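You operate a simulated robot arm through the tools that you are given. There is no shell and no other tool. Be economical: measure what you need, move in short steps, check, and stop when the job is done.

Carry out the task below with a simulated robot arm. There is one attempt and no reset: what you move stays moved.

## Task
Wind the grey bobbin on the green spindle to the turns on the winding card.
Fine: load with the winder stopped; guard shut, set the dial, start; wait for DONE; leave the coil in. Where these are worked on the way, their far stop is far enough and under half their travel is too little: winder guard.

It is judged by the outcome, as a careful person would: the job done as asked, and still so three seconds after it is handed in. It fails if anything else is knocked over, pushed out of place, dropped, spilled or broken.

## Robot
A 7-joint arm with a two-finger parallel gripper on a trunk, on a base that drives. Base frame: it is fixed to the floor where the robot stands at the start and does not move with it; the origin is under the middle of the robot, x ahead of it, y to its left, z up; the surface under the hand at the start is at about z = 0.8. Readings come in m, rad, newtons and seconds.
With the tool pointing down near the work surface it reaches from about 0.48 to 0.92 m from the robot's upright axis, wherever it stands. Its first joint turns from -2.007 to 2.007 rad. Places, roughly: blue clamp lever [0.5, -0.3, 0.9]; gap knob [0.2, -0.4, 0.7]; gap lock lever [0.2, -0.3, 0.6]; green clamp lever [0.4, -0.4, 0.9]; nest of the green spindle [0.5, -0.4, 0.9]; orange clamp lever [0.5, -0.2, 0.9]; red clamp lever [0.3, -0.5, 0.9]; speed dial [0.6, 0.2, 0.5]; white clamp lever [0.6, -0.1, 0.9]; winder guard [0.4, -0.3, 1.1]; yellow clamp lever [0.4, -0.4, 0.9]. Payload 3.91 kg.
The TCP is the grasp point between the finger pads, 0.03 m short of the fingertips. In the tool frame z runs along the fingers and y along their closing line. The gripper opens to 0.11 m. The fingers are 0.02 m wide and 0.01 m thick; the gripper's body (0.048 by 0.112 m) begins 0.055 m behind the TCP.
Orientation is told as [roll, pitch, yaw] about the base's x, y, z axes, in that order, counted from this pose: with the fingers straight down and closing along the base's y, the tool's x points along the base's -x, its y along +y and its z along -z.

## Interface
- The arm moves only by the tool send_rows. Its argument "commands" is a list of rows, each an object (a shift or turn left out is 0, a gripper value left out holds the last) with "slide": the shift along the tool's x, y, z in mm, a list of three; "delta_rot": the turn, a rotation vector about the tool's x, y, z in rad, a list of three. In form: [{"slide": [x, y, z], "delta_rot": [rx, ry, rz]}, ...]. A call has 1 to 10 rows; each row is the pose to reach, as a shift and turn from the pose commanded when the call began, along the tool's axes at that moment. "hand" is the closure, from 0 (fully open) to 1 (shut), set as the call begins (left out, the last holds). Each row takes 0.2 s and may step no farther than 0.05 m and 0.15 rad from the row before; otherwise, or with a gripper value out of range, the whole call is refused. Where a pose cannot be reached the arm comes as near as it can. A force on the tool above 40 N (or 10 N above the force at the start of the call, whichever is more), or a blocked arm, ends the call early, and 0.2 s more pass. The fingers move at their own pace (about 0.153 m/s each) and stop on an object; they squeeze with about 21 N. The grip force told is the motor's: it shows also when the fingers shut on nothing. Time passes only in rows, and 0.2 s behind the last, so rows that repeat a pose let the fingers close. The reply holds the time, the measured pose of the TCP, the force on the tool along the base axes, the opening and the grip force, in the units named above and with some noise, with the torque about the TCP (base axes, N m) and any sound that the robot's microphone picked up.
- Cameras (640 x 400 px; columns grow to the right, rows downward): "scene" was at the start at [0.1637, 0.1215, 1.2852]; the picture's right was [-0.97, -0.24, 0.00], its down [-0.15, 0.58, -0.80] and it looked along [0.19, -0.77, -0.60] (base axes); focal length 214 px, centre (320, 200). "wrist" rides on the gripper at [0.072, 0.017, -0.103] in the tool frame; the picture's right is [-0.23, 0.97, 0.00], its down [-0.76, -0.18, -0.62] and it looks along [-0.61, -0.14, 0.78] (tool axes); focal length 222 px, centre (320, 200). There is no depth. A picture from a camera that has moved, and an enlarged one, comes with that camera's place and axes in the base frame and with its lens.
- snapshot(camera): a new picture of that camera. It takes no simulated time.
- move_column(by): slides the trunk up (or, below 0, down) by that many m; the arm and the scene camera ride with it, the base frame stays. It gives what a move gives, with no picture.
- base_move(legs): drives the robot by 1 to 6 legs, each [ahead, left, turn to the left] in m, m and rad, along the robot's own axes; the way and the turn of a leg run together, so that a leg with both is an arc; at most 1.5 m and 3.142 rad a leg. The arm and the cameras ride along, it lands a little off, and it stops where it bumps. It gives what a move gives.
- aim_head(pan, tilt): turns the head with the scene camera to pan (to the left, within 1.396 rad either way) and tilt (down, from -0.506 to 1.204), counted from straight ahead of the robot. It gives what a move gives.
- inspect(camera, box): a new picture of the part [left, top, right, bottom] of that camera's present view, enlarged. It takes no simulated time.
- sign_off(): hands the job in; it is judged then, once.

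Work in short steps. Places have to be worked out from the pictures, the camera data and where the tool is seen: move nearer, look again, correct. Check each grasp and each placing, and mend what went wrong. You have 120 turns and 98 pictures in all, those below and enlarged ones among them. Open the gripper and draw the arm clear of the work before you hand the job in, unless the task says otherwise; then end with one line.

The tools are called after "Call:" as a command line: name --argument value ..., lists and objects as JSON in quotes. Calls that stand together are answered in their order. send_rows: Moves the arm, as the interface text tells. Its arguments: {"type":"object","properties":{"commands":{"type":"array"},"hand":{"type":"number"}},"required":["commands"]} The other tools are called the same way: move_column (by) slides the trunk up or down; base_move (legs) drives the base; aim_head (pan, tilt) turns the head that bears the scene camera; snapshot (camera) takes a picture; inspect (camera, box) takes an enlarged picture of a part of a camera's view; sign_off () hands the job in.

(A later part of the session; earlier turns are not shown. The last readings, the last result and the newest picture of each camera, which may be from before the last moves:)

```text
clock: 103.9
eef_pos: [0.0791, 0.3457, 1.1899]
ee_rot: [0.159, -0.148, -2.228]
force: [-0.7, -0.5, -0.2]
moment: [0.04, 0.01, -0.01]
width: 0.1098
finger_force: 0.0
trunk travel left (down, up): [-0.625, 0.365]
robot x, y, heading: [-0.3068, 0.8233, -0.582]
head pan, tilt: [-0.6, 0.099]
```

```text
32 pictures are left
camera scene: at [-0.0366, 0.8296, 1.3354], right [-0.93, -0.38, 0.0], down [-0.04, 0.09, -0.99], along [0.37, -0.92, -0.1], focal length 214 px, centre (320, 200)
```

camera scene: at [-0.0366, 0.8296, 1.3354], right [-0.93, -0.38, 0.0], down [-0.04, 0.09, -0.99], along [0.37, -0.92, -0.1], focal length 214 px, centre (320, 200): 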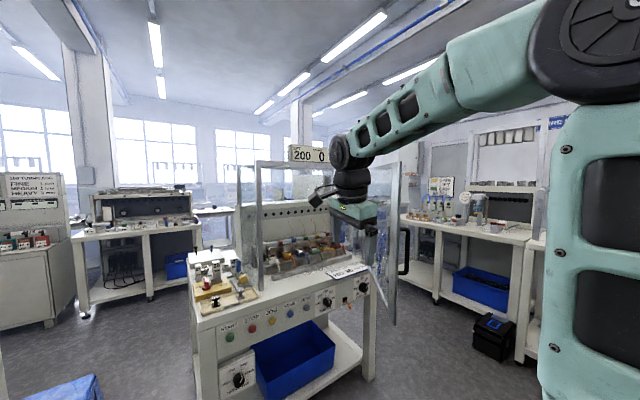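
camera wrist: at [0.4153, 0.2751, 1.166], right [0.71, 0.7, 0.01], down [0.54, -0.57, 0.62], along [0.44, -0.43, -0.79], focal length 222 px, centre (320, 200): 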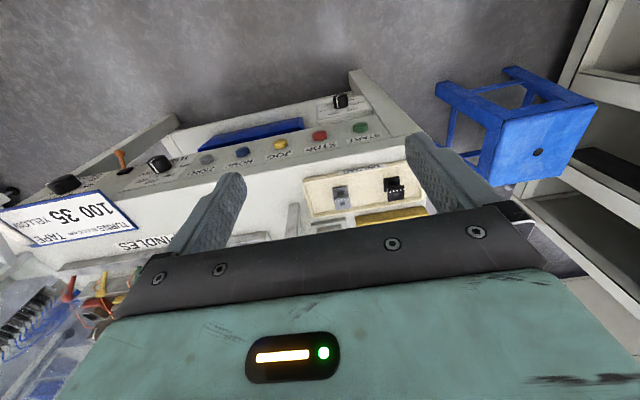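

Unwound with all rows reached. Now I level the hand and turn it square (yaw −0.586).

Call:
send_rows --commands '[{"delta_rot": [0.078, 0.074, 0]}, {"delta_rot": [0.156, 0.1475, 0]}]'

Call:
send_rows --commands '[{"delta_rot": [0, 0, -0.15]}, {"delta_rot": [0, 0, -0.3]}, {"delta_rot": [0, 0, -0.45]}, {"delta_rot": [0, 0, -0.6]}, {"delta_rot": [0, 0, -0.75]}, {"delta_rot": [0, 0, -0.9]}, {"delta_rot": [0, 0, -1.05]}, {"delta_rot": [0, 0, -1.2]}, {"delta_rot": [0, 0, -1.35]}, {"delta_rot": [0, 0, -1.5]}]'

Call:
send_rows --commands '[{"delta_rot": [0, 0, -0.13]}, {"slide": [-40, 0, 20], "delta_rot": [0, 0, -0.13]}, {"slide": [-80, 0, 40], "delta_rot": [0, 0, -0.13]}, {"slide": [-120, 0, 60], "delta_rot": [0, 0, -0.13]}, {"slide": [-160, 0, 80], "delta_rot": [0, 0, -0.13]}, {"slide": [-200, 0, 100], "delta_rot": [0, 0, -0.13]}]'

```text
clock: 104.5
eef_pos: [0.0795, 0.3455, 1.1924]
ee_rot: [0.002, 0.0, -2.212]
force: [0.3, 0.3, 0.2]
moment: [0.02, -0.02, 0.01]
width: 0.1099
finger_force: 0.0
trunk travel left (down, up): [-0.625, 0.365]
robot x, y, heading: [-0.3044, 0.8216, -0.586]
head pan, tilt: [-0.6, 0.099]
```

```text
clock: 106.7
eef_pos: [0.08, 0.344, 1.1939]
ee_rot: [0.0, -0.003, -0.714]
force: [0.7, 0.2, 1.1]
moment: [0.02, 0.02, -0.01]
width: 0.1101
finger_force: 0.1
trunk travel left (down, up): [-0.625, 0.365]
robot x, y, heading: [-0.3032, 0.8207, -0.58]
head pan, tilt: [-0.6, 0.099]
```

```text
clock: 108.1
eef_pos: [0.2307, 0.2125, 1.0924]
ee_rot: [0.001, -0.006, -0.586]
force: [-0.7, 0.5, 1.3]
moment: [0.02, -0.02, -0.04]
width: 0.1099
finger_force: 0.0
trunk travel left (down, up): [-0.625, 0.365]
robot x, y, heading: [-0.3062, 0.8241, -0.587]
head pan, tilt: [-0.6, 0.099]
```

The reach is restored. I shift the hand left and drive forward so it stands over the bobbin.

Call:
send_rows --commands '[{"slide": [20, 49, 0]}, {"slide": [40, 98, 0]}, {"slide": [60, 146, 0]}]'

Call:
base_move --legs '[[0.435, 0, 0]]'

Call:
snapshot --camera "wrist"

```text
refused: row 1 steps farther than a row can; nothing moved
```

```text
clock: 110.5
eef_pos: [0.5583, 0.0032, 1.0923]
ee_rot: [0.0, 0.019, -0.568]
force: [-14.1, 10.8, 4.0]
moment: [-0.99, -1.63, 0.61]
width: 0.1099
finger_force: 0.2
trunk travel left (down, up): [-0.625, 0.365]
robot x, y, heading: [0.0251, 0.6059, -0.581]
head pan, tilt: [-0.6, 0.099]
stopped in leg 1: the force on the tool passed its limit at 112 N (the readings are from after the stop); the commanded pose is now the measured one
```

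```text
31 pictures are left
camera wrist: at [0.5079, 0.0557, 1.1969], right [0.71, 0.7, 0.0], down [0.56, -0.57, 0.61], along [0.42, -0.44, -0.79], focal length 222 px, centre (320, 200)
```

wrist: 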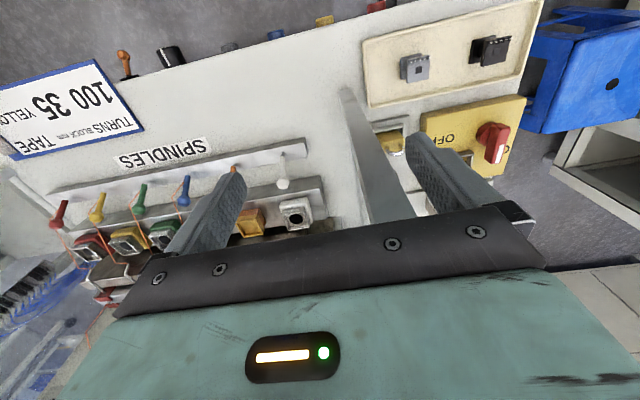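

The arm row was refused and the hand bumped the fixed left post. I back off 0.1 m first, then check.

Call:
base_move --legs '[[-0.1, 0, 0]]'

Call:
send_rows --commands '[{"slide": [0, 45, 0]}, {"slide": [0, 90, 0]}, {"slide": [0, 135, 0]}, {"slide": [0, 165, 0]}]'

Call:
aim_head --pan -0.2 --tilt 0.5

Call:
snapshot --camera "scene"

Call:
snapshot --camera "wrist"

```text
clock: 111.7
eef_pos: [0.4733, 0.057, 1.0905]
ee_rot: [0.0, 0.021, -0.571]
force: [-0.4, -0.2, -0.3]
moment: [0.0, 0.0, 0.04]
width: 0.1099
finger_force: 0.1
trunk travel left (down, up): [-0.625, 0.365]
robot x, y, heading: [-0.0587, 0.6596, -0.576]
head pan, tilt: [-0.6, 0.099]
```

```text
clock: 112.7
eef_pos: [0.561, 0.1929, 1.0907]
ee_rot: [-0.001, 0.023, -0.57]
force: [-0.2, 0.5, 0.0]
moment: [0.03, 0.0, -0.01]
width: 0.1096
finger_force: 0.0
trunk travel left (down, up): [-0.625, 0.365]
robot x, y, heading: [-0.0587, 0.6644, -0.582]
head pan, tilt: [-0.6, 0.099]
```

```text
clock: 113.5
eef_pos: [0.5628, 0.193, 1.0903]
ee_rot: [0.0, 0.021, -0.569]
force: [0.4, -0.2, -0.4]
moment: [0.03, 0.02, 0.0]
width: 0.11
finger_force: 0.0
trunk travel left (down, up): [-0.625, 0.365]
robot x, y, heading: [-0.0599, 0.661, -0.583]
head pan, tilt: [-0.201, 0.499]
```

```text
30 pictures are left
camera scene: at [0.2376, 0.6911, 1.2984], right [-0.7, -0.71, 0.0], down [-0.34, 0.34, -0.88], along [0.62, -0.62, -0.48], focal length 214 px, centre (320, 200)
```

scene: 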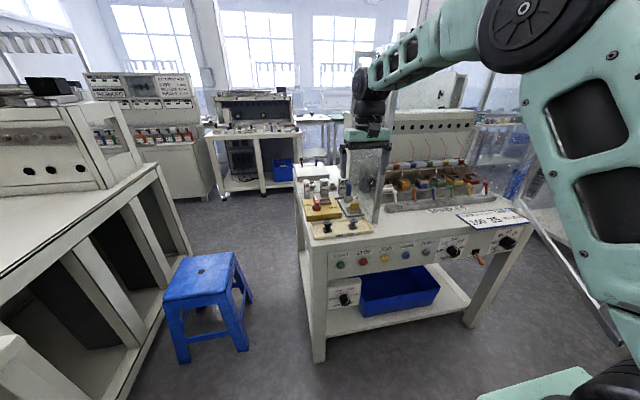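

```text
29 pictures are left
camera wrist: at [0.5123, 0.2458, 1.1965], right [0.72, 0.7, 0.0], down [0.56, -0.57, 0.61], along [0.42, -0.44, -0.79], focal length 222 px, centre (320, 200)
```

wrist: 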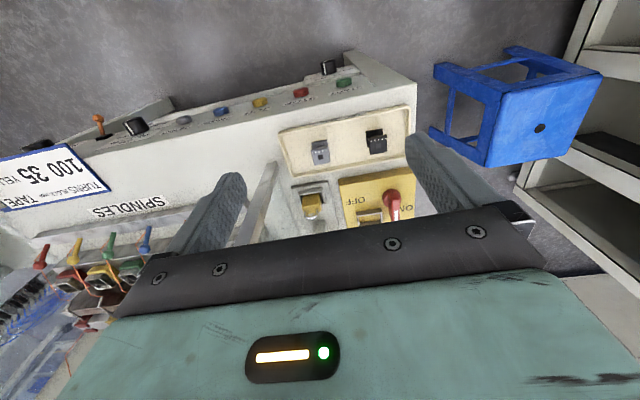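

Nothing is disturbed. The bobbin is at (0.622, 0.129). I align above it with a 7 cm opening and go down to z≈0.95.

Call:
send_rows --commands '[{"slide": [-40, -10, 0], "delta_rot": [0, -0.01, 0.009]}, {"slide": [-86, -22, 0], "delta_rot": [0, -0.021, 0.017]}, {"slide": [-86, -22, 45], "delta_rot": [0, -0.021, 0.017]}, {"slide": [-86, -22, 90], "delta_rot": [0, -0.021, 0.017]}, {"slide": [-86, -22, 135], "delta_rot": [0, -0.021, 0.017]}]' --hand 0.36

Call:
inspect --camera "wrist" --box '[200, 90, 440, 240]'

Call:
inspect --camera "scene" --box '[290, 160, 418, 240]'

```text
clock: 114.7
eef_pos: [0.6192, 0.132, 0.9533]
ee_rot: [0.0, -0.002, -0.586]
force: [-0.1, 0.4, 0.8]
moment: [0.0, 0.01, -0.02]
width: 0.0706
finger_force: 0.1
trunk travel left (down, up): [-0.625, 0.365]
robot x, y, heading: [-0.0599, 0.658, -0.579]
head pan, tilt: [-0.201, 0.499]
```

```text
2.67 times, centred on (320, 165) of wrist
camera zoom: at [0.568, 0.1867, 1.0562], right [0.73, 0.69, 0.0], down [0.54, -0.57, 0.62], along [0.43, -0.45, -0.78], focal length 592 px, centre (320, 293)
```

zoom: 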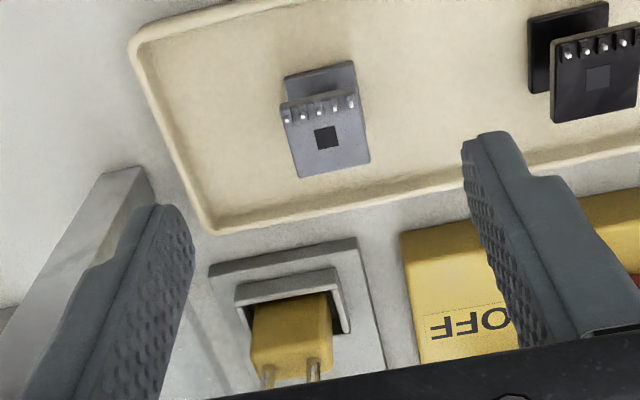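

```text
5.00 times, centred on (354, 200) of scene
camera zoom: at [0.2375, 0.6913, 1.2984], right [-0.7, -0.71, 0.0], down [-0.34, 0.34, -0.88], along [0.62, -0.62, -0.48], focal length 1072 px, centre (150, 200)
```

zoom: 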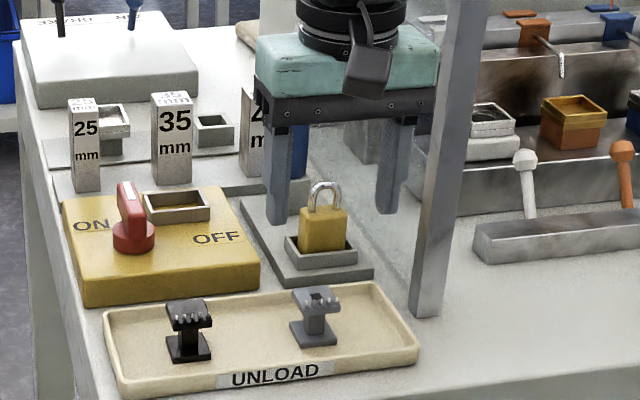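

Combining views, the bobbin's top flange is at about (0.634, 0.118, 0.838). I move 2 cm forward and descend to TCP z 0.853.

Call:
send_rows --commands '[{"slide": [-20, -3, 0]}, {"slide": [-20, -3, 35]}, {"slide": [-20, -3, 70]}, {"slide": [-20, -3, 100]}]'

Call:
inspect --camera "wrist" --box '[200, 90, 440, 240]'

Call:
inspect --camera "scene" --box '[290, 160, 418, 240]'

```text
clock: 115.7
eef_pos: [0.6343, 0.1186, 0.8531]
ee_rot: [-0.001, 0.001, -0.583]
force: [0.4, 0.0, 0.3]
moment: [-0.02, 0.0, 0.02]
width: 0.0705
finger_force: 0.2
trunk travel left (down, up): [-0.625, 0.365]
robot x, y, heading: [-0.0602, 0.661, -0.578]
head pan, tilt: [-0.201, 0.499]
```

```text
2.67 times, centred on (320, 165) of wrist
camera zoom: at [0.5845, 0.1732, 0.9568], right [0.73, 0.69, 0.0], down [0.54, -0.57, 0.62], along [0.43, -0.45, -0.78], focal length 592 px, centre (320, 293)
```

zoom: 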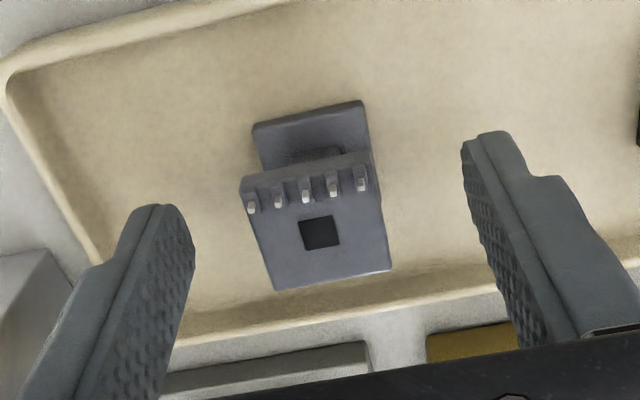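

```text
5.00 times, centred on (354, 200) of scene
camera zoom: at [0.2375, 0.6912, 1.2984], right [-0.7, -0.71, 0.0], down [-0.34, 0.34, -0.88], along [0.62, -0.62, -0.48], focal length 1072 px, centre (150, 200)
```

zoom: 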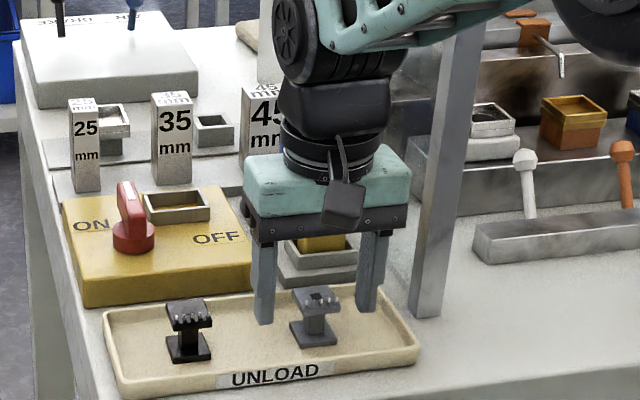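

The flange is centred within about 2 mm of the grasp axis. I close the fingers.

Call:
send_rows --commands '[{"slide": [0, 1, 0]}, {"slide": [0, 1, 0]}, {"slide": [0, 1, 0]}]' --hand 1.0

Call:
send_rows --commands '[{"slide": [0, 0, -30]}, {"slide": [0, 0, -70]}]'

Call:
inspect --camera "wrist" --box '[200, 90, 440, 240]'

```text
clock: 116.5
eef_pos: [0.6358, 0.1194, 0.8531]
ee_rot: [0.0, 0.001, -0.585]
force: [1.1, 0.0, 0.3]
moment: [-0.01, 0.01, -0.01]
width: 0.0289
finger_force: 21.0
trunk travel left (down, up): [-0.625, 0.365]
robot x, y, heading: [-0.06, 0.6633, -0.577]
head pan, tilt: [-0.201, 0.499]
```

```text
clock: 117.1
eef_pos: [0.635, 0.1188, 0.9229]
ee_rot: [0.0, 0.0, -0.585]
force: [0.3, -1.2, 0.7]
moment: [0.0, -0.01, -0.01]
width: 0.0
finger_force: 20.6
trunk travel left (down, up): [-0.625, 0.365]
robot x, y, heading: [-0.0572, 0.6615, -0.579]
head pan, tilt: [-0.201, 0.499]
```

```text
2.67 times, centred on (320, 165) of wrist
camera zoom: at [0.5835, 0.1728, 1.0266], right [0.73, 0.69, 0.0], down [0.54, -0.57, 0.62], along [0.43, -0.45, -0.78], focal length 592 px, centre (320, 293)
```

zoom: 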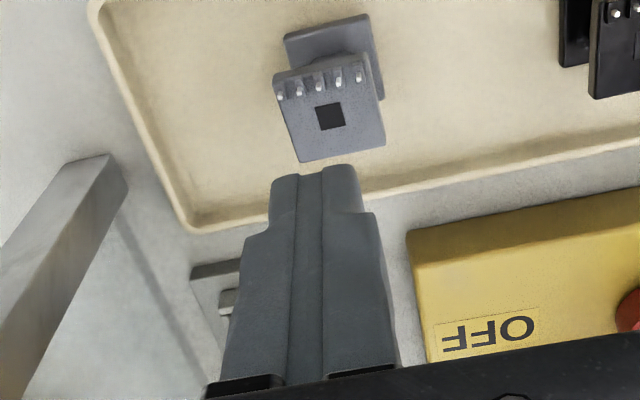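

It slipped off: the flange top is lower (≈0.828) and ~7 mm further ahead. The bobbin still stands. I reopen, go 7 mm forward and down to TCP z 0.835.

Call:
send_rows --commands '[{"slide": [-7, 0, 0]}, {"slide": [-7, 0, 0]}, {"slide": [-7, 0, 40]}, {"slide": [-7, 0, 88]}]' --hand 0.36

Call:
send_rows --commands '[{"slide": [0, 0, 0]}, {"slide": [0, 0, 0]}, {"slide": [0, 0, 0]}]' --hand 1.0

Call:
send_rows --commands '[{"slide": [0, 0, -20]}, {"slide": [0, 0, -40]}]'

Call:
inspect --camera "wrist" --box '[200, 90, 440, 240]'

```text
clock: 118.1
eef_pos: [0.6418, 0.1176, 0.8341]
ee_rot: [0.0, -0.002, -0.585]
force: [0.6, 0.1, 0.1]
moment: [-0.01, -0.01, 0.02]
width: 0.0702
finger_force: 0.2
trunk travel left (down, up): [-0.625, 0.365]
robot x, y, heading: [-0.0603, 0.6589, -0.582]
head pan, tilt: [-0.201, 0.499]
```

```text
clock: 118.9
eef_pos: [0.6412, 0.1178, 0.8349]
ee_rot: [-0.001, 0.0, -0.584]
force: [0.1, -0.8, -0.3]
moment: [-0.03, 0.05, -0.02]
width: 0.0295
finger_force: 20.9
trunk travel left (down, up): [-0.625, 0.365]
robot x, y, heading: [-0.0604, 0.6614, -0.581]
head pan, tilt: [-0.201, 0.499]
```

```text
clock: 119.5
eef_pos: [0.6432, 0.1184, 0.8748]
ee_rot: [0.0, 0.001, -0.584]
force: [-0.2, -0.8, 0.7]
moment: [0.02, 0.01, -0.02]
width: 0.0291
finger_force: 21.4
trunk travel left (down, up): [-0.625, 0.365]
robot x, y, heading: [-0.0594, 0.6649, -0.579]
head pan, tilt: [-0.201, 0.499]
```

```text
2.67 times, centred on (320, 165) of wrist
camera zoom: at [0.5927, 0.1728, 0.9786], right [0.73, 0.69, 0.0], down [0.54, -0.57, 0.62], along [0.43, -0.45, -0.78], focal length 592 px, centre (320, 293)
```

zoom: 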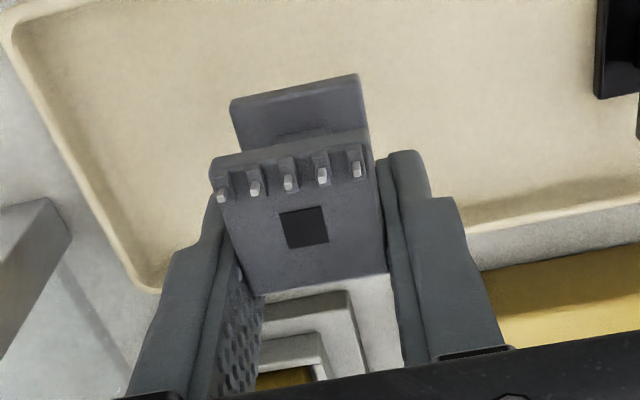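

Bobbin held (29 mm) and lifted. I raise it and retract before the post.

Call:
send_rows --commands '[{"slide": [0, 0, -40]}, {"slide": [0, 0, -80]}, {"slide": [0, 0, -125]}, {"slide": [45, 0, -125]}, {"slide": [90, 0, -125]}, {"slide": [135, 0, -125]}, {"slide": [180, 0, -125]}]'

```text
clock: 121.1
eef_pos: [0.4949, 0.2164, 1.0013]
ee_rot: [-0.002, 0.002, -0.585]
force: [-0.1, 0.1, -2.0]
moment: [0.02, 0.03, 0.0]
width: 0.0289
finger_force: 20.4
trunk travel left (down, up): [-0.625, 0.365]
robot x, y, heading: [-0.0602, 0.6587, -0.578]
head pan, tilt: [-0.201, 0.499]
```

Still held. Base right 0.19 m, then I shift the arm right.

Call:
base_move --legs '[[0, -0.19, 0]]'

Call:
send_rows --commands '[{"slide": [0, -45, 0]}, {"slide": [0, -90, 0]}, {"slide": [0, -135, 0]}, {"slide": [0, -180, 0]}, {"slide": [0, -220, 0]}]'

Call:
aim_head --pan -0.5 --tilt 0.5

Call:
snapshot --camera "scene"

Call:
snapshot --camera "wrist"

```text
clock: 122.7
eef_pos: [0.3893, 0.0537, 1.001]
ee_rot: [0.001, 0.001, -0.582]
force: [0.5, -0.3, -0.7]
moment: [-0.02, -0.02, 0.03]
width: 0.0294
finger_force: 21.3
trunk travel left (down, up): [-0.625, 0.365]
robot x, y, heading: [-0.1667, 0.4965, -0.579]
head pan, tilt: [-0.201, 0.499]
```

```text
clock: 123.9
eef_pos: [0.2701, -0.1288, 1.004]
ee_rot: [0.0, 0.001, -0.581]
force: [-0.3, -0.6, 0.6]
moment: [0.0, 0.02, -0.02]
width: 0.0292
finger_force: 21.0
trunk travel left (down, up): [-0.625, 0.365]
robot x, y, heading: [-0.1627, 0.4981, -0.576]
head pan, tilt: [-0.201, 0.499]
```

```text
clock: 124.7
eef_pos: [0.27, -0.1296, 1.0032]
ee_rot: [-0.001, 0.0, -0.584]
force: [0.4, -1.0, 0.4]
moment: [0.03, 0.0, 0.02]
width: 0.0292
finger_force: 20.9
trunk travel left (down, up): [-0.625, 0.365]
robot x, y, heading: [-0.1656, 0.499, -0.575]
head pan, tilt: [-0.499, 0.499]
```

```text
22 pictures are left
camera scene: at [0.1099, 0.5127, 1.2983], right [-0.88, -0.48, 0.0], down [-0.23, 0.42, -0.88], along [0.42, -0.77, -0.48], focal length 214 px, centre (320, 200)
```

scene: 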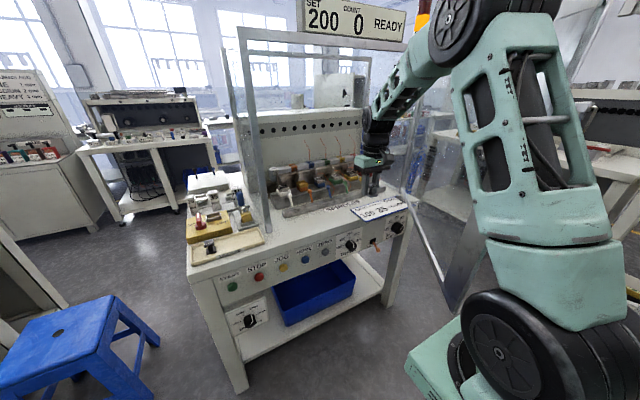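

```text
21 pictures are left
camera wrist: at [0.2187, -0.0748, 1.1075], right [0.73, 0.69, 0.0], down [0.54, -0.57, 0.62], along [0.43, -0.45, -0.78], focal length 222 px, centre (320, 200)
```

wrist: 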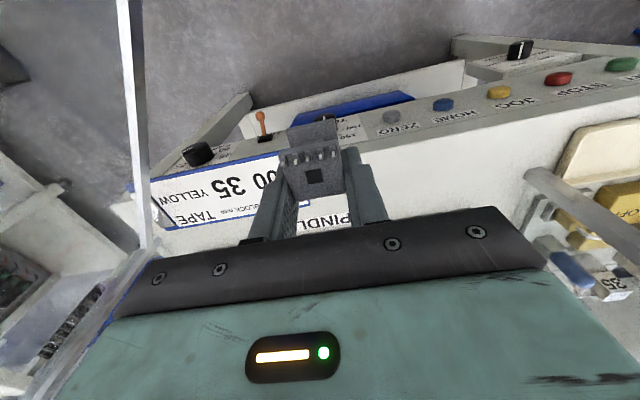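

Hand is before the opening. I zoom the scene view on the spindles to triangulate the green nest.

Call:
inspect --camera "scene" --box '[265, 150, 393, 230]'

```text
5.00 times, centred on (329, 190) of scene
camera zoom: at [0.1099, 0.5127, 1.2983], right [-0.88, -0.48, 0.0], down [-0.23, 0.42, -0.88], along [0.42, -0.77, -0.48], focal length 1072 px, centre (275, 250)
```

zoom: 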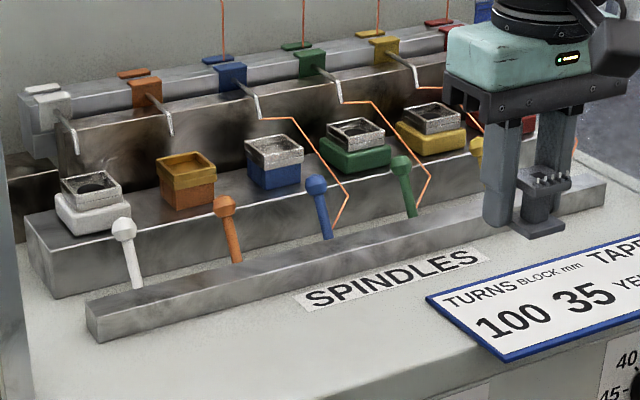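

Nest rim top is at roughly (0.51, −0.39, 0.89). I drive 0.2 m forward and shift the hand right, still in front of the nest, for a close wrist view.

Call:
base_move --legs '[[0.2, 0, -0.01]]'

Call:
send_rows --commands '[{"slide": [0, -30, -20]}, {"slide": [0, -60, -40]}, {"slide": [0, -85, -50]}]'

Call:
inspect --camera "wrist" --box '[160, 20, 480, 220]'

```text
clock: 126.3
eef_pos: [0.4254, -0.2464, 1.0036]
ee_rot: [0.001, 0.0, -0.599]
force: [-0.7, 0.1, 0.0]
moment: [0.02, 0.03, -0.01]
width: 0.0292
finger_force: 21.7
trunk travel left (down, up): [-0.625, 0.365]
robot x, y, heading: [0.0027, 0.3896, -0.588]
head pan, tilt: [-0.499, 0.499]
```

```text
clock: 127.1
eef_pos: [0.3817, -0.3164, 1.0536]
ee_rot: [0.0, 0.002, -0.6]
force: [0.0, 0.4, -0.2]
moment: [-0.03, 0.0, -0.05]
width: 0.0293
finger_force: 20.5
trunk travel left (down, up): [-0.625, 0.365]
robot x, y, heading: [0.0026, 0.389, -0.588]
head pan, tilt: [-0.499, 0.499]
```

```text
2.00 times, centred on (320, 120) of wrist
camera zoom: at [0.3312, -0.2596, 1.1567], right [0.74, 0.68, 0.0], down [0.53, -0.58, 0.62], along [0.42, -0.46, -0.78], focal length 444 px, centre (320, 360)
```

zoom: 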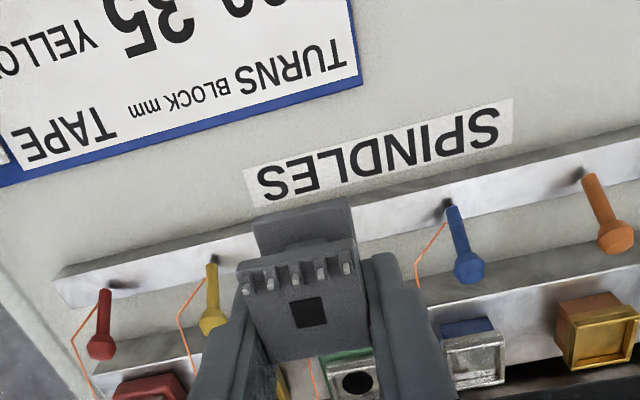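

Nest is about 150 mm straight ahead. I move forward 110 mm, then check in both cameras.

Call:
send_rows --commands '[{"slide": [-40, -2, 0]}, {"slide": [-80, -4, 0]}, {"slide": [-120, -6, 0]}, {"slide": [-145, -6, 30]}, {"slide": [-145, -6, 60]}]'

Call:
inspect --camera "wrist" --box '[200, 90, 440, 240]'

Call:
snapshot --camera "scene"

```text
clock: 128.3
eef_pos: [0.4947, -0.4005, 0.9916]
ee_rot: [0.0, 0.0, -0.599]
force: [0.3, -0.1, 0.2]
moment: [-0.02, -0.03, -0.01]
width: 0.0295
finger_force: 20.3
trunk travel left (down, up): [-0.625, 0.365]
robot x, y, heading: [0.0013, 0.3907, -0.594]
head pan, tilt: [-0.499, 0.499]
```

```text
2.67 times, centred on (320, 165) of wrist
camera zoom: at [0.4447, -0.3452, 1.0965], right [0.74, 0.68, 0.0], down [0.53, -0.58, 0.62], along [0.42, -0.46, -0.78], focal length 592 px, centre (320, 293)
```

zoom: 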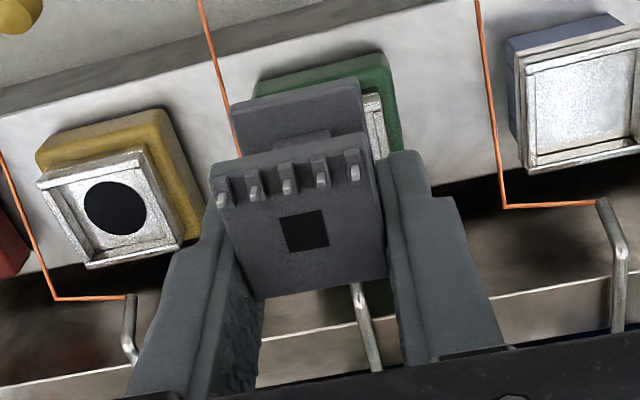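

```text
17 pictures are left
camera scene: at [0.2757, 0.3991, 1.2983], right [-0.89, -0.46, 0.0], down [-0.22, 0.42, -0.88], along [0.41, -0.78, -0.48], focal length 214 px, centre (320, 200)
```

scene: 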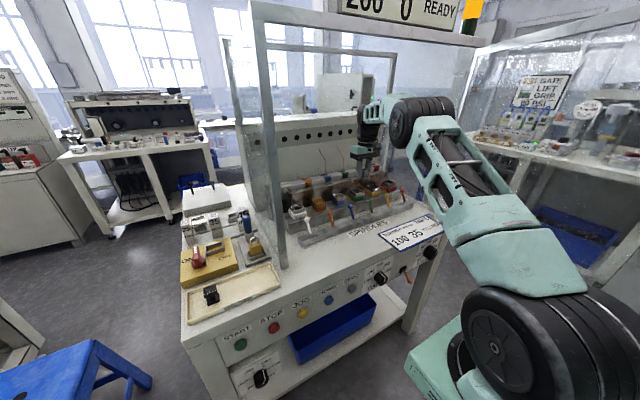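

The nest of the green spindle works out ~29 mm further ahead and ~2 mm left. I move there and lower to just above the rim.

Call:
send_rows --commands '[{"slide": [-15, 1, 0]}, {"slide": [-29, 2, 0]}, {"slide": [-29, 2, 15]}, {"slide": [-29, 2, 32]}]'

Call:
inspect --camera "wrist" --box '[200, 90, 440, 240]'

Call:
inspect --camera "scene" --box '[320, 150, 416, 210]'

```text
clock: 129.3
eef_pos: [0.5189, -0.4175, 0.9604]
ee_rot: [0.0, 0.0, -0.599]
force: [0.2, 0.9, 0.7]
moment: [-0.02, -0.01, 0.01]
width: 0.0291
finger_force: 20.8
trunk travel left (down, up): [-0.625, 0.365]
robot x, y, heading: [-0.003, 0.3868, -0.591]
head pan, tilt: [-0.499, 0.499]
```

```text
2.67 times, centred on (320, 165) of wrist
camera zoom: at [0.4691, -0.3618, 1.0645], right [0.74, 0.68, 0.0], down [0.53, -0.58, 0.62], along [0.42, -0.46, -0.78], focal length 592 px, centre (320, 293)
```

zoom: 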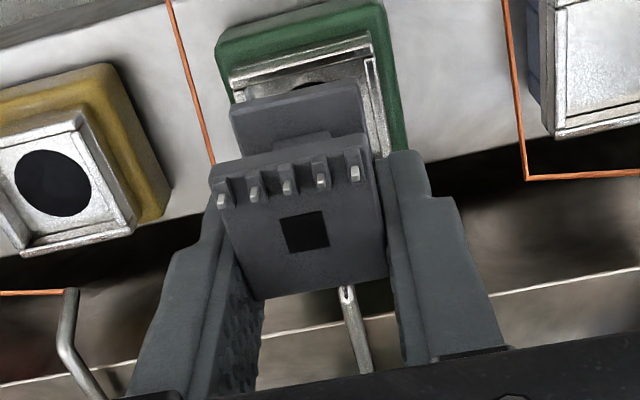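

```text
6.67 times, centred on (368, 180) of scene
camera zoom: at [0.2757, 0.399, 1.2983], right [-0.89, -0.46, 0.0], down [-0.22, 0.42, -0.88], along [0.41, -0.78, -0.48], focal length 1430 px, centre (0, 333)
```

zoom: 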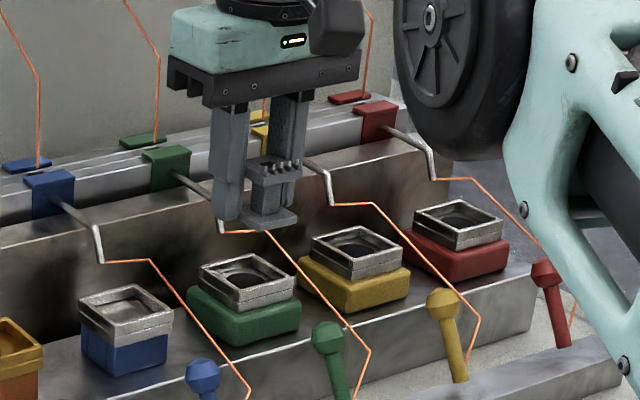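

In the wrist view the lateral alignment is within ~1 mm; the bobbin needs to go slightly more ahead. I go 4 mm forward and 15 mm down and look again.

Call:
send_rows --commands '[{"slide": [-4, 0, 7]}, {"slide": [-4, 0, 15]}]'

Call:
inspect --camera "wrist" --box '[240, 80, 400, 180]'

```text
clock: 129.9
eef_pos: [0.5231, -0.4187, 0.9456]
ee_rot: [0.001, 0.001, -0.599]
force: [-0.2, -0.4, -0.5]
moment: [-0.01, 0.0, 0.01]
width: 0.0291
finger_force: 21.1
trunk travel left (down, up): [-0.625, 0.365]
robot x, y, heading: [0.0026, 0.3876, -0.589]
head pan, tilt: [-0.499, 0.499]
```

```text
4.00 times, centred on (320, 130) of wrist
camera zoom: at [0.4728, -0.3632, 1.0489], right [0.74, 0.68, 0.0], down [0.53, -0.58, 0.62], along [0.42, -0.46, -0.78], focal length 888 px, centre (320, 480)
```

zoom: 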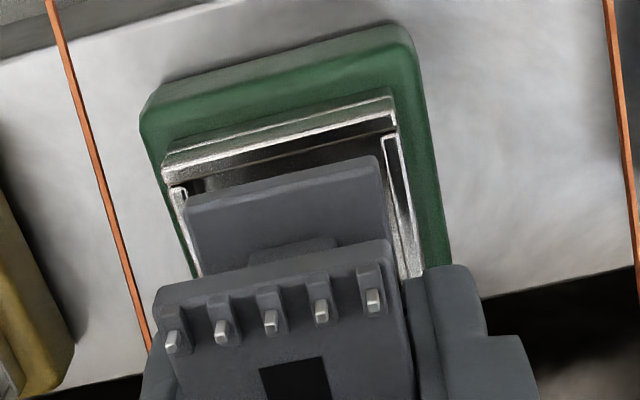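

It now looks inside the rim's outline. I lower in small steps watching the force.

Call:
send_rows --commands '[{"slide": [0, 0, 4]}, {"slide": [0, 0, 8]}]'

Call:
inspect --camera "wrist" --box '[240, 80, 400, 180]'

```text
clock: 130.5
eef_pos: [0.5227, -0.4192, 0.9371]
ee_rot: [0.0, 0.001, -0.6]
force: [0.8, -0.6, -0.6]
moment: [0.0, -0.01, 0.03]
width: 0.0292
finger_force: 20.6
trunk travel left (down, up): [-0.625, 0.365]
robot x, y, heading: [-0.0007, 0.3884, -0.592]
head pan, tilt: [-0.499, 0.499]
```

```text
4.00 times, centred on (320, 130) of wrist
camera zoom: at [0.4727, -0.3639, 1.0414], right [0.74, 0.68, 0.0], down [0.53, -0.58, 0.62], along [0.42, -0.46, -0.78], focal length 888 px, centre (320, 480)
```

zoom: 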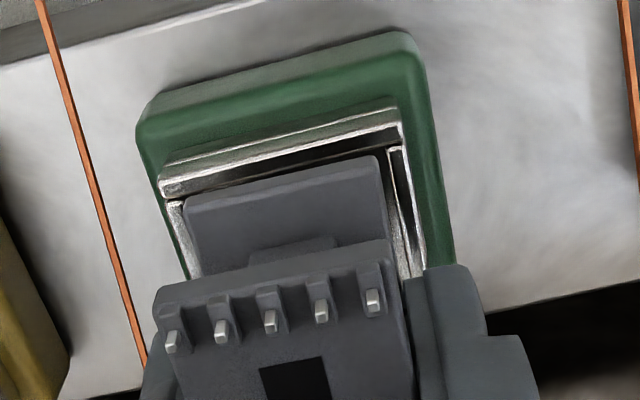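

Lateral gap is a bit larger on the image's right; I shift +0.8 mm and 1.5 mm ahead, and go down 6 mm more.

Call:
send_rows --commands '[{"slide": [-1.5, 0.8, 0]}, {"slide": [-1.5, 0.8, 3]}, {"slide": [-1.5, 0.8, 6]}]'

Call:
inspect --camera "wrist" --box '[240, 80, 400, 180]'

```text
clock: 131.3
eef_pos: [0.5252, -0.419, 0.9336]
ee_rot: [0.001, 0.001, -0.598]
force: [-1.2, -0.2, -0.2]
moment: [-0.02, -0.02, 0.03]
width: 0.0293
finger_force: 20.8
trunk travel left (down, up): [-0.625, 0.365]
robot x, y, heading: [0.0034, 0.3896, -0.589]
head pan, tilt: [-0.499, 0.499]
```

```text
4.00 times, centred on (320, 130) of wrist
camera zoom: at [0.4746, -0.3646, 1.0371], right [0.74, 0.68, 0.0], down [0.53, -0.58, 0.62], along [0.42, -0.46, -0.78], focal length 888 px, centre (320, 480)
```

zoom: 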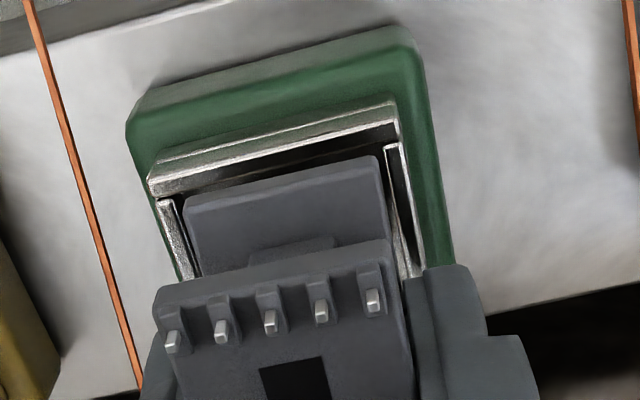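

Centred now with small even gaps. I lower further until contact shows in the force.

Call:
send_rows --commands '[{"slide": [0, 0, 3]}, {"slide": [0, 0, 6]}, {"slide": [0, 0, 9]}]'

```text
clock: 132.1
eef_pos: [0.5255, -0.4207, 0.9229]
ee_rot: [0.0, 0.001, -0.599]
force: [-0.2, -0.5, -0.2]
moment: [0.01, -0.01, -0.03]
width: 0.0291
finger_force: 21.4
trunk travel left (down, up): [-0.625, 0.365]
robot x, y, heading: [0.0015, 0.3885, -0.595]
head pan, tilt: [-0.499, 0.499]
```

No contact yet; continue down in fine steps.

Call:
send_rows --commands '[{"slide": [0, 0, 2]}, {"slide": [0, 0, 4]}, {"slide": [0, 0, 6]}]'

Call:
inspect --camera "wrist" --box '[240, 80, 400, 180]'

```text
clock: 132.9
eef_pos: [0.5244, -0.4199, 0.9185]
ee_rot: [0.0, -0.002, -0.599]
force: [0.3, 0.3, 5.7]
moment: [0.08, 0.14, 0.04]
width: 0.0292
finger_force: 20.8
trunk travel left (down, up): [-0.625, 0.365]
robot x, y, heading: [0.0034, 0.3859, -0.59]
head pan, tilt: [-0.499, 0.499]
```

```text
4.00 times, centred on (320, 130) of wrist
camera zoom: at [0.4747, -0.3639, 1.022], right [0.74, 0.68, 0.0], down [0.53, -0.57, 0.62], along [0.42, -0.46, -0.78], focal length 888 px, centre (320, 480)
```

zoom: 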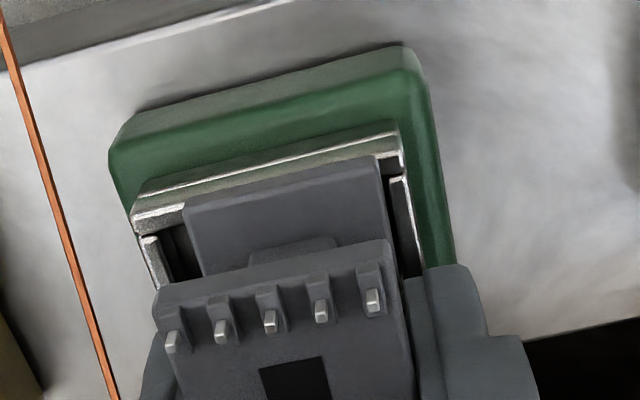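

Contact: the base rests on the near rim wall; more room lies ahead. I lift 3 mm, shift 6 mm ahead and 1.2 mm right, and lower again.

Call:
send_rows --commands '[{"slide": [0, 0, -5]}, {"slide": [-6, -1.2, -5]}, {"slide": [-6, -1.2, -1]}, {"slide": [-6, -1.2, 2]}, {"slide": [-6, -1.2, 5]}]'

Call:
inspect --camera "wrist" --box '[240, 80, 400, 180]'

```text
clock: 134.1
eef_pos: [0.5295, -0.4225, 0.9181]
ee_rot: [-0.002, -0.009, -0.598]
force: [-0.9, 3.7, 24.2]
moment: [0.64, -0.05, -0.1]
width: 0.0291
finger_force: 20.7
trunk travel left (down, up): [-0.625, 0.365]
robot x, y, heading: [0.0027, 0.3883, -0.589]
head pan, tilt: [-0.499, 0.499]
```

```text
4.00 times, centred on (320, 130) of wrist
camera zoom: at [0.4784, -0.3668, 1.0215], right [0.74, 0.68, 0.0], down [0.53, -0.57, 0.63], along [0.43, -0.46, -0.78], focal length 888 px, centre (320, 480)
```

zoom: 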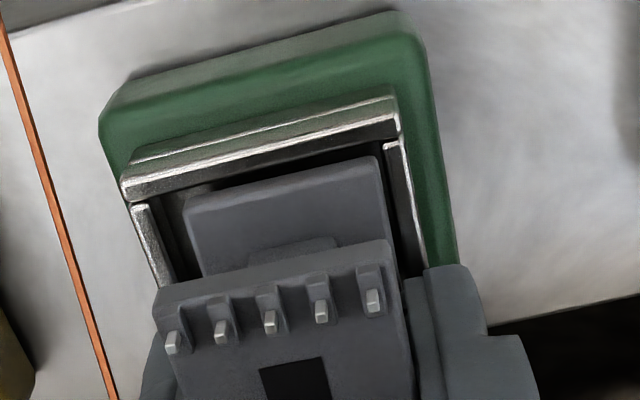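

The torque says the contact is on the left wall (image right). I lift, shift 2.5 mm right and 1 mm ahead, and lower again.

Call:
send_rows --commands '[{"slide": [0, 0, -8]}, {"slide": [-1, -2.5, -8]}, {"slide": [-1, -2.5, -4]}, {"slide": [-1, -2.5, -1]}, {"slide": [-1, -2.5, 2]}]'

```text
clock: 135.3
eef_pos: [0.5269, -0.427, 0.9174]
ee_rot: [-0.003, -0.009, -0.597]
force: [-8.9, 10.1, 16.7]
moment: [0.73, 0.15, 0.26]
width: 0.0296
finger_force: 21.5
trunk travel left (down, up): [-0.625, 0.365]
robot x, y, heading: [0.0021, 0.3913, -0.592]
head pan, tilt: [-0.499, 0.499]
stopped in row 5: the force on the tool passed its limit at 42 N (the readings are from after the stop); the commanded pose is now the measured one
```

A push-back toward the robot appeared. I look before doing more.

Call:
inspect --camera "wrist" --box '[232, 90, 392, 190]'

```text
4.00 times, centred on (312, 140) of wrist
camera zoom: at [0.476, -0.3701, 1.0213], right [0.74, 0.68, 0.0], down [0.53, -0.57, 0.63], along [0.43, -0.47, -0.78], focal length 888 px, centre (352, 440)
```

zoom: 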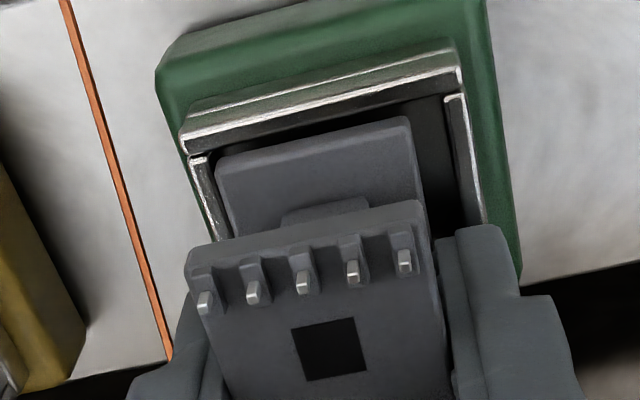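

Torque analysis puts the contact at the left fingertip on the nest rim (tip height 0.888 ≈ rim 0.889); the base is already inside. I lift 2 mm and centre it 1.3 mm to the left, then check the force.

Call:
send_rows --commands '[{"slide": [0, 0, -2]}, {"slide": [0, 0.7, -2]}, {"slide": [0, 1.3, -2]}]'

```text
clock: 136.1
eef_pos: [0.526, -0.4263, 0.9181]
ee_rot: [-0.006, -0.008, -0.598]
force: [-5.9, 0.1, 10.4]
moment: [0.25, 0.06, 0.13]
width: 0.0293
finger_force: 21.2
trunk travel left (down, up): [-0.625, 0.365]
robot x, y, heading: [0.0019, 0.3886, -0.593]
head pan, tilt: [-0.499, 0.499]
```

Still some load; I lift 2.5 mm more.

Call:
send_rows --commands '[{"slide": [0, 0, -1.5]}, {"slide": [0, 0, -3]}]'

```text
clock: 136.7
eef_pos: [0.5293, -0.4263, 0.9199]
ee_rot: [-0.002, -0.004, -0.598]
force: [-0.4, -0.9, -0.6]
moment: [-0.02, -0.04, 0.03]
width: 0.0293
finger_force: 21.2
trunk travel left (down, up): [-0.625, 0.365]
robot x, y, heading: [0.0026, 0.3871, -0.589]
head pan, tilt: [-0.499, 0.499]
```

Free of load. I test whether the base is inside the rim by nudging 4 mm back toward the near wall and reading the force.

Call:
send_rows --commands '[{"slide": [2, 0, 0]}, {"slide": [4, 0, 0]}]'

```text
clock: 137.3
eef_pos: [0.5251, -0.4238, 0.9207]
ee_rot: [-0.005, -0.006, -0.598]
force: [0.5, -0.5, -0.8]
moment: [0.02, 0.01, 0.03]
width: 0.029
finger_force: 21.0
trunk travel left (down, up): [-0.625, 0.365]
robot x, y, heading: [0.001, 0.3876, -0.593]
head pan, tilt: [-0.499, 0.499]
```

Inconclusive, so I take one scene zoom of hand, bobbin and nest.

Call:
inspect --camera "scene" --box '[328, 155, 392, 195]'

```text
10.00 times, centred on (360, 175) of scene
camera zoom: at [0.2758, 0.3989, 1.2983], right [-0.89, -0.46, 0.0], down [-0.22, 0.42, -0.88], along [0.41, -0.78, -0.48], focal length 2145 px, centre (-80, 450)
```

zoom: 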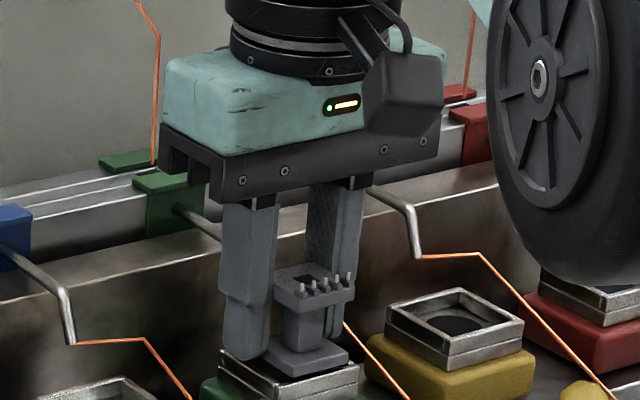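

The picture is ambiguous about whether the base is below the rim. I nudge another 5 mm back; if inside, the near wall must push back.

Call:
send_rows --commands '[{"slide": [2.5, 0, 0]}, {"slide": [5, 0, 0]}]'

```text
clock: 137.9
eef_pos: [0.5216, -0.4202, 0.9197]
ee_rot: [-0.003, -0.006, -0.599]
force: [0.9, -0.7, -0.1]
moment: [0.0, 0.01, -0.01]
width: 0.0292
finger_force: 20.9
trunk travel left (down, up): [-0.625, 0.365]
robot x, y, heading: [0.003, 0.3864, -0.59]
head pan, tilt: [-0.499, 0.499]
```

No reaction, so I check visually at this position.

Call:
inspect --camera "wrist" --box '[256, 90, 384, 170]'

```text
5.00 times, centred on (320, 130) of wrist
camera zoom: at [0.4707, -0.3642, 1.0237], right [0.74, 0.68, 0.0], down [0.53, -0.57, 0.63], along [0.42, -0.46, -0.78], focal length 1111 px, centre (320, 550)
```

zoom: 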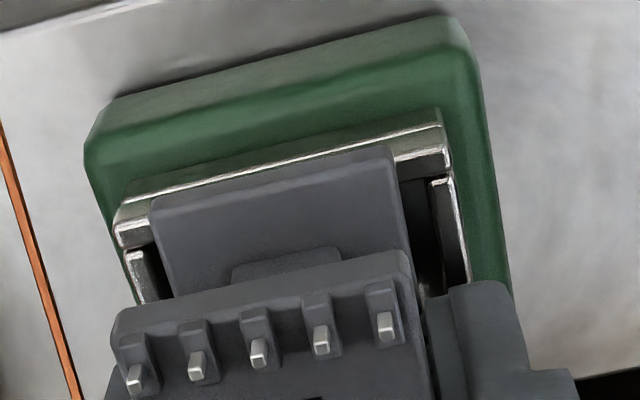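

The base is still above the rim: it overlaps the near wall and is slightly rotated (~0.03–0.04 rad) relative to the nest. I correct yaw, go 6 mm ahead and lower again.

Call:
send_rows --commands '[{"slide": [0, 0, -3]}, {"slide": [-6.2, -0.5, -3], "delta_rot": [0, 0, -0.03]}, {"slide": [-6.2, -0.5, 0], "delta_rot": [0, 0, -0.03]}, {"slide": [-6.2, -0.5, 3], "delta_rot": [0, 0, -0.03]}, {"slide": [-6.2, -0.5, 5], "delta_rot": [0, 0, -0.03]}]'

```text
clock: 139.1
eef_pos: [0.526, -0.426, 0.9184]
ee_rot: [-0.006, -0.011, -0.57]
force: [-1.9, 2.6, 16.5]
moment: [0.41, 0.37, 0.02]
width: 0.0289
finger_force: 20.9
trunk travel left (down, up): [-0.625, 0.365]
robot x, y, heading: [0.0006, 0.3852, -0.588]
head pan, tilt: [-0.499, 0.499]
```

Contact now is at the near wall. I go 4 mm further ahead, 1 mm right.

Call:
send_rows --commands '[{"slide": [0, 0, -6]}, {"slide": [-4, -1, -6]}, {"slide": [-4, -1, -3]}, {"slide": [-4, -1, 0]}]'

```text
clock: 140.1
eef_pos: [0.5275, -0.4261, 0.9181]
ee_rot: [-0.006, -0.01, -0.57]
force: [-3.0, 4.8, 15.4]
moment: [0.54, -0.01, 0.09]
width: 0.0291
finger_force: 20.9
trunk travel left (down, up): [-0.625, 0.365]
robot x, y, heading: [0.0005, 0.3902, -0.59]
head pan, tilt: [-0.499, 0.499]
```

The left fingertip meets the side wall at the same height as the base, so the fingers cannot go in. I lift 2 mm, centre, and verify before letting the base drop in.

Call:
send_rows --commands '[{"slide": [0, 0, -4]}, {"slide": [0, 1.2, -4]}]'

Call:
inspect --camera "wrist" --box '[256, 90, 384, 170]'

```text
clock: 140.7
eef_pos: [0.5291, -0.4264, 0.9186]
ee_rot: [-0.004, -0.009, -0.569]
force: [-1.5, -1.5, 6.3]
moment: [0.12, 0.02, 0.01]
width: 0.0291
finger_force: 20.4
trunk travel left (down, up): [-0.625, 0.365]
robot x, y, heading: [0.0007, 0.3877, -0.594]
head pan, tilt: [-0.499, 0.499]
```

```text
5.00 times, centred on (320, 130) of wrist
camera zoom: at [0.4765, -0.3718, 1.0215], right [0.72, 0.7, 0.0], down [0.54, -0.56, 0.63], along [0.44, -0.45, -0.78], focal length 1111 px, centre (320, 550)
```

zoom: 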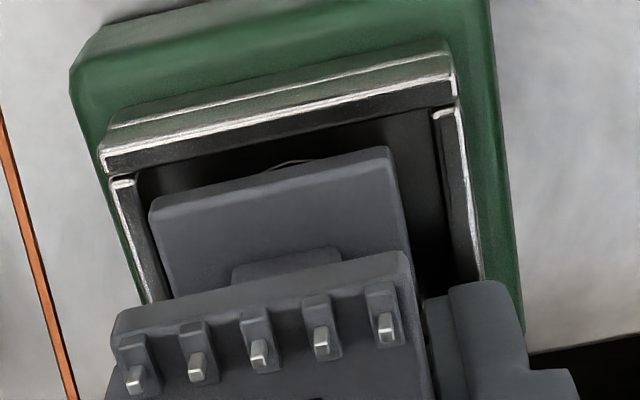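

The cavity is about 7 mm wider than the base; I set it 2 mm back and 0.7 mm left, lift until free of load, then release.

Call:
send_rows --commands '[{"slide": [0, 0, -1]}, {"slide": [2, 0.7, -1.5]}, {"slide": [2, 0.7, -1]}]'

```text
clock: 141.5
eef_pos: [0.5285, -0.4268, 0.9211]
ee_rot: [-0.003, -0.007, -0.569]
force: [-0.4, 0.2, -1.0]
moment: [0.02, -0.03, 0.02]
width: 0.0292
finger_force: 21.2
trunk travel left (down, up): [-0.625, 0.365]
robot x, y, heading: [0.0001, 0.3861, -0.593]
head pan, tilt: [-0.499, 0.499]
```

Free of load. I open the fingers slightly and wait.

Call:
send_rows --commands '[{"slide": [0, 0, 0]}, {"slide": [0, 0, 0]}, {"slide": [0, 0, -10]}, {"slide": [0, 0, -20]}]' --hand 0.55

Call:
inspect --camera "wrist" --box '[224, 70, 416, 190]'

```text
clock: 142.5
eef_pos: [0.5274, -0.4236, 0.9403]
ee_rot: [-0.002, -0.007, -0.568]
force: [-0.9, -0.1, 0.6]
moment: [-0.02, 0.0, -0.02]
width: 0.0498
finger_force: 0.0
trunk travel left (down, up): [-0.625, 0.365]
robot x, y, heading: [-0.0011, 0.3846, -0.593]
head pan, tilt: [-0.499, 0.499]
```

```text
3.33 times, centred on (320, 130) of wrist
camera zoom: at [0.4761, -0.3693, 1.0434], right [0.72, 0.7, 0.0], down [0.54, -0.56, 0.63], along [0.44, -0.45, -0.78], focal length 740 px, centre (320, 433)
```

zoom: 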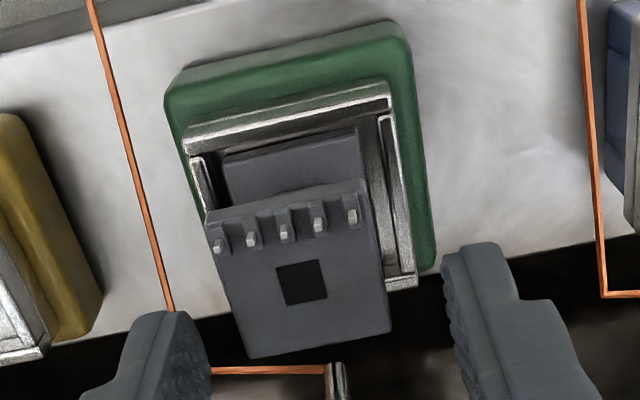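

The base seems to have dropped about 1 cm into the nest. I open wider, raise the hand clear, and check with the scene camera.

Call:
send_rows --commands '[{"slide": [0, 0, -20]}, {"slide": [0, 0, -50]}, {"slide": [0, 0, -80]}]'

Call:
inspect --camera "scene" --box '[320, 155, 400, 205]'

```text
clock: 143.3
eef_pos: [0.5138, -0.4169, 1.0188]
ee_rot: [-0.004, -0.008, -0.57]
force: [1.3, -0.9, 0.2]
moment: [0.01, 0.03, 0.0]
width: 0.0494
finger_force: 0.1
out of reach, approached as far as the arm can: row 2, 3
trunk travel left (down, up): [-0.625, 0.365]
robot x, y, heading: [0.0006, 0.3901, -0.596]
head pan, tilt: [-0.499, 0.499]
```

```text
8.00 times, centred on (360, 180) of scene
camera zoom: at [0.2758, 0.3991, 1.2983], right [-0.89, -0.46, 0.0], down [-0.22, 0.42, -0.88], along [0.41, -0.78, -0.48], focal length 1716 px, centre (0, 360)
```

zoom: 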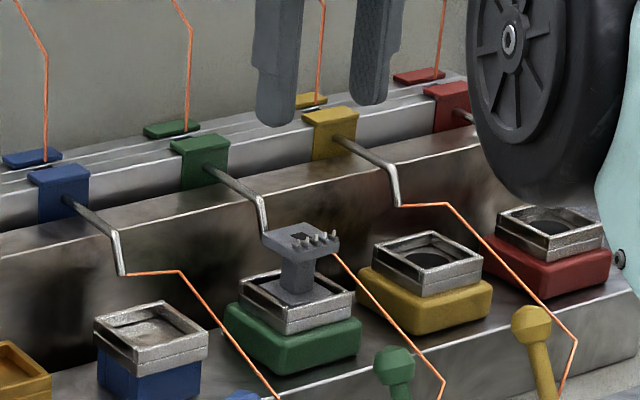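

The bobbin is seated upright in the green nest. Now I retract the hand out of the cabinet.

Call:
send_rows --commands '[{"slide": [45, 0, 0]}, {"slide": [90, 0, 0]}, {"slide": [135, 0, 0]}, {"slide": [180, 0, 0]}, {"slide": [225, 5, 0]}, {"slide": [270, 10, 0]}, {"slide": [310, 15, 0]}]' --hand 1.0

```text
clock: 144.9
eef_pos: [0.3987, -0.4515, 1.0905]
ee_rot: [-0.005, -0.005, -0.568]
force: [-0.5, 0.1, 0.3]
moment: [-0.01, -0.05, -0.03]
width: 0.0
finger_force: 20.9
out of reach, approached as far as the arm can: row 1, 2, 3, 4, 5, 6, 7
trunk travel left (down, up): [-0.625, 0.365]
robot x, y, heading: [-0.0011, 0.3911, -0.595]
head pan, tilt: [-0.499, 0.499]
```

The arm was hampered and drifted to the right inside the cabinet (still high and free). I move it left before backing out.

Call:
send_rows --commands '[{"slide": [0, 40, 0]}, {"slide": [0, 80, 0]}, {"slide": [0, 120, 0]}]'

```text
clock: 145.7
eef_pos: [0.4858, -0.3974, 1.108]
ee_rot: [-0.004, -0.006, -0.569]
force: [-0.6, -1.1, 0.1]
moment: [0.03, -0.03, 0.02]
width: 0.0003
finger_force: 21.2
out of reach, approached as far as the arm can: row 1, 2, 3
trunk travel left (down, up): [-0.625, 0.365]
robot x, y, heading: [-0.0032, 0.393, -0.596]
head pan, tilt: [-0.499, 0.499]
```

Now at lateral −0.06. I back the base out diagonally to keep clear of the door leaf.

Call:
base_move --legs '[[-0.15, 0.1, 0], [-0.12, 0.1, 0], [-0.3, 0.06, 0]]'

```text
clock: 149.9
eef_pos: [0.1466, 0.1343, 1.1079]
ee_rot: [-0.004, -0.004, -0.572]
force: [0.1, 0.6, -0.5]
moment: [-0.02, 0.04, 0.02]
width: 0.0
finger_force: 20.9
trunk travel left (down, up): [-0.625, 0.365]
robot x, y, heading: [-0.3397, 0.9225, -0.599]
head pan, tilt: [-0.499, 0.499]
```

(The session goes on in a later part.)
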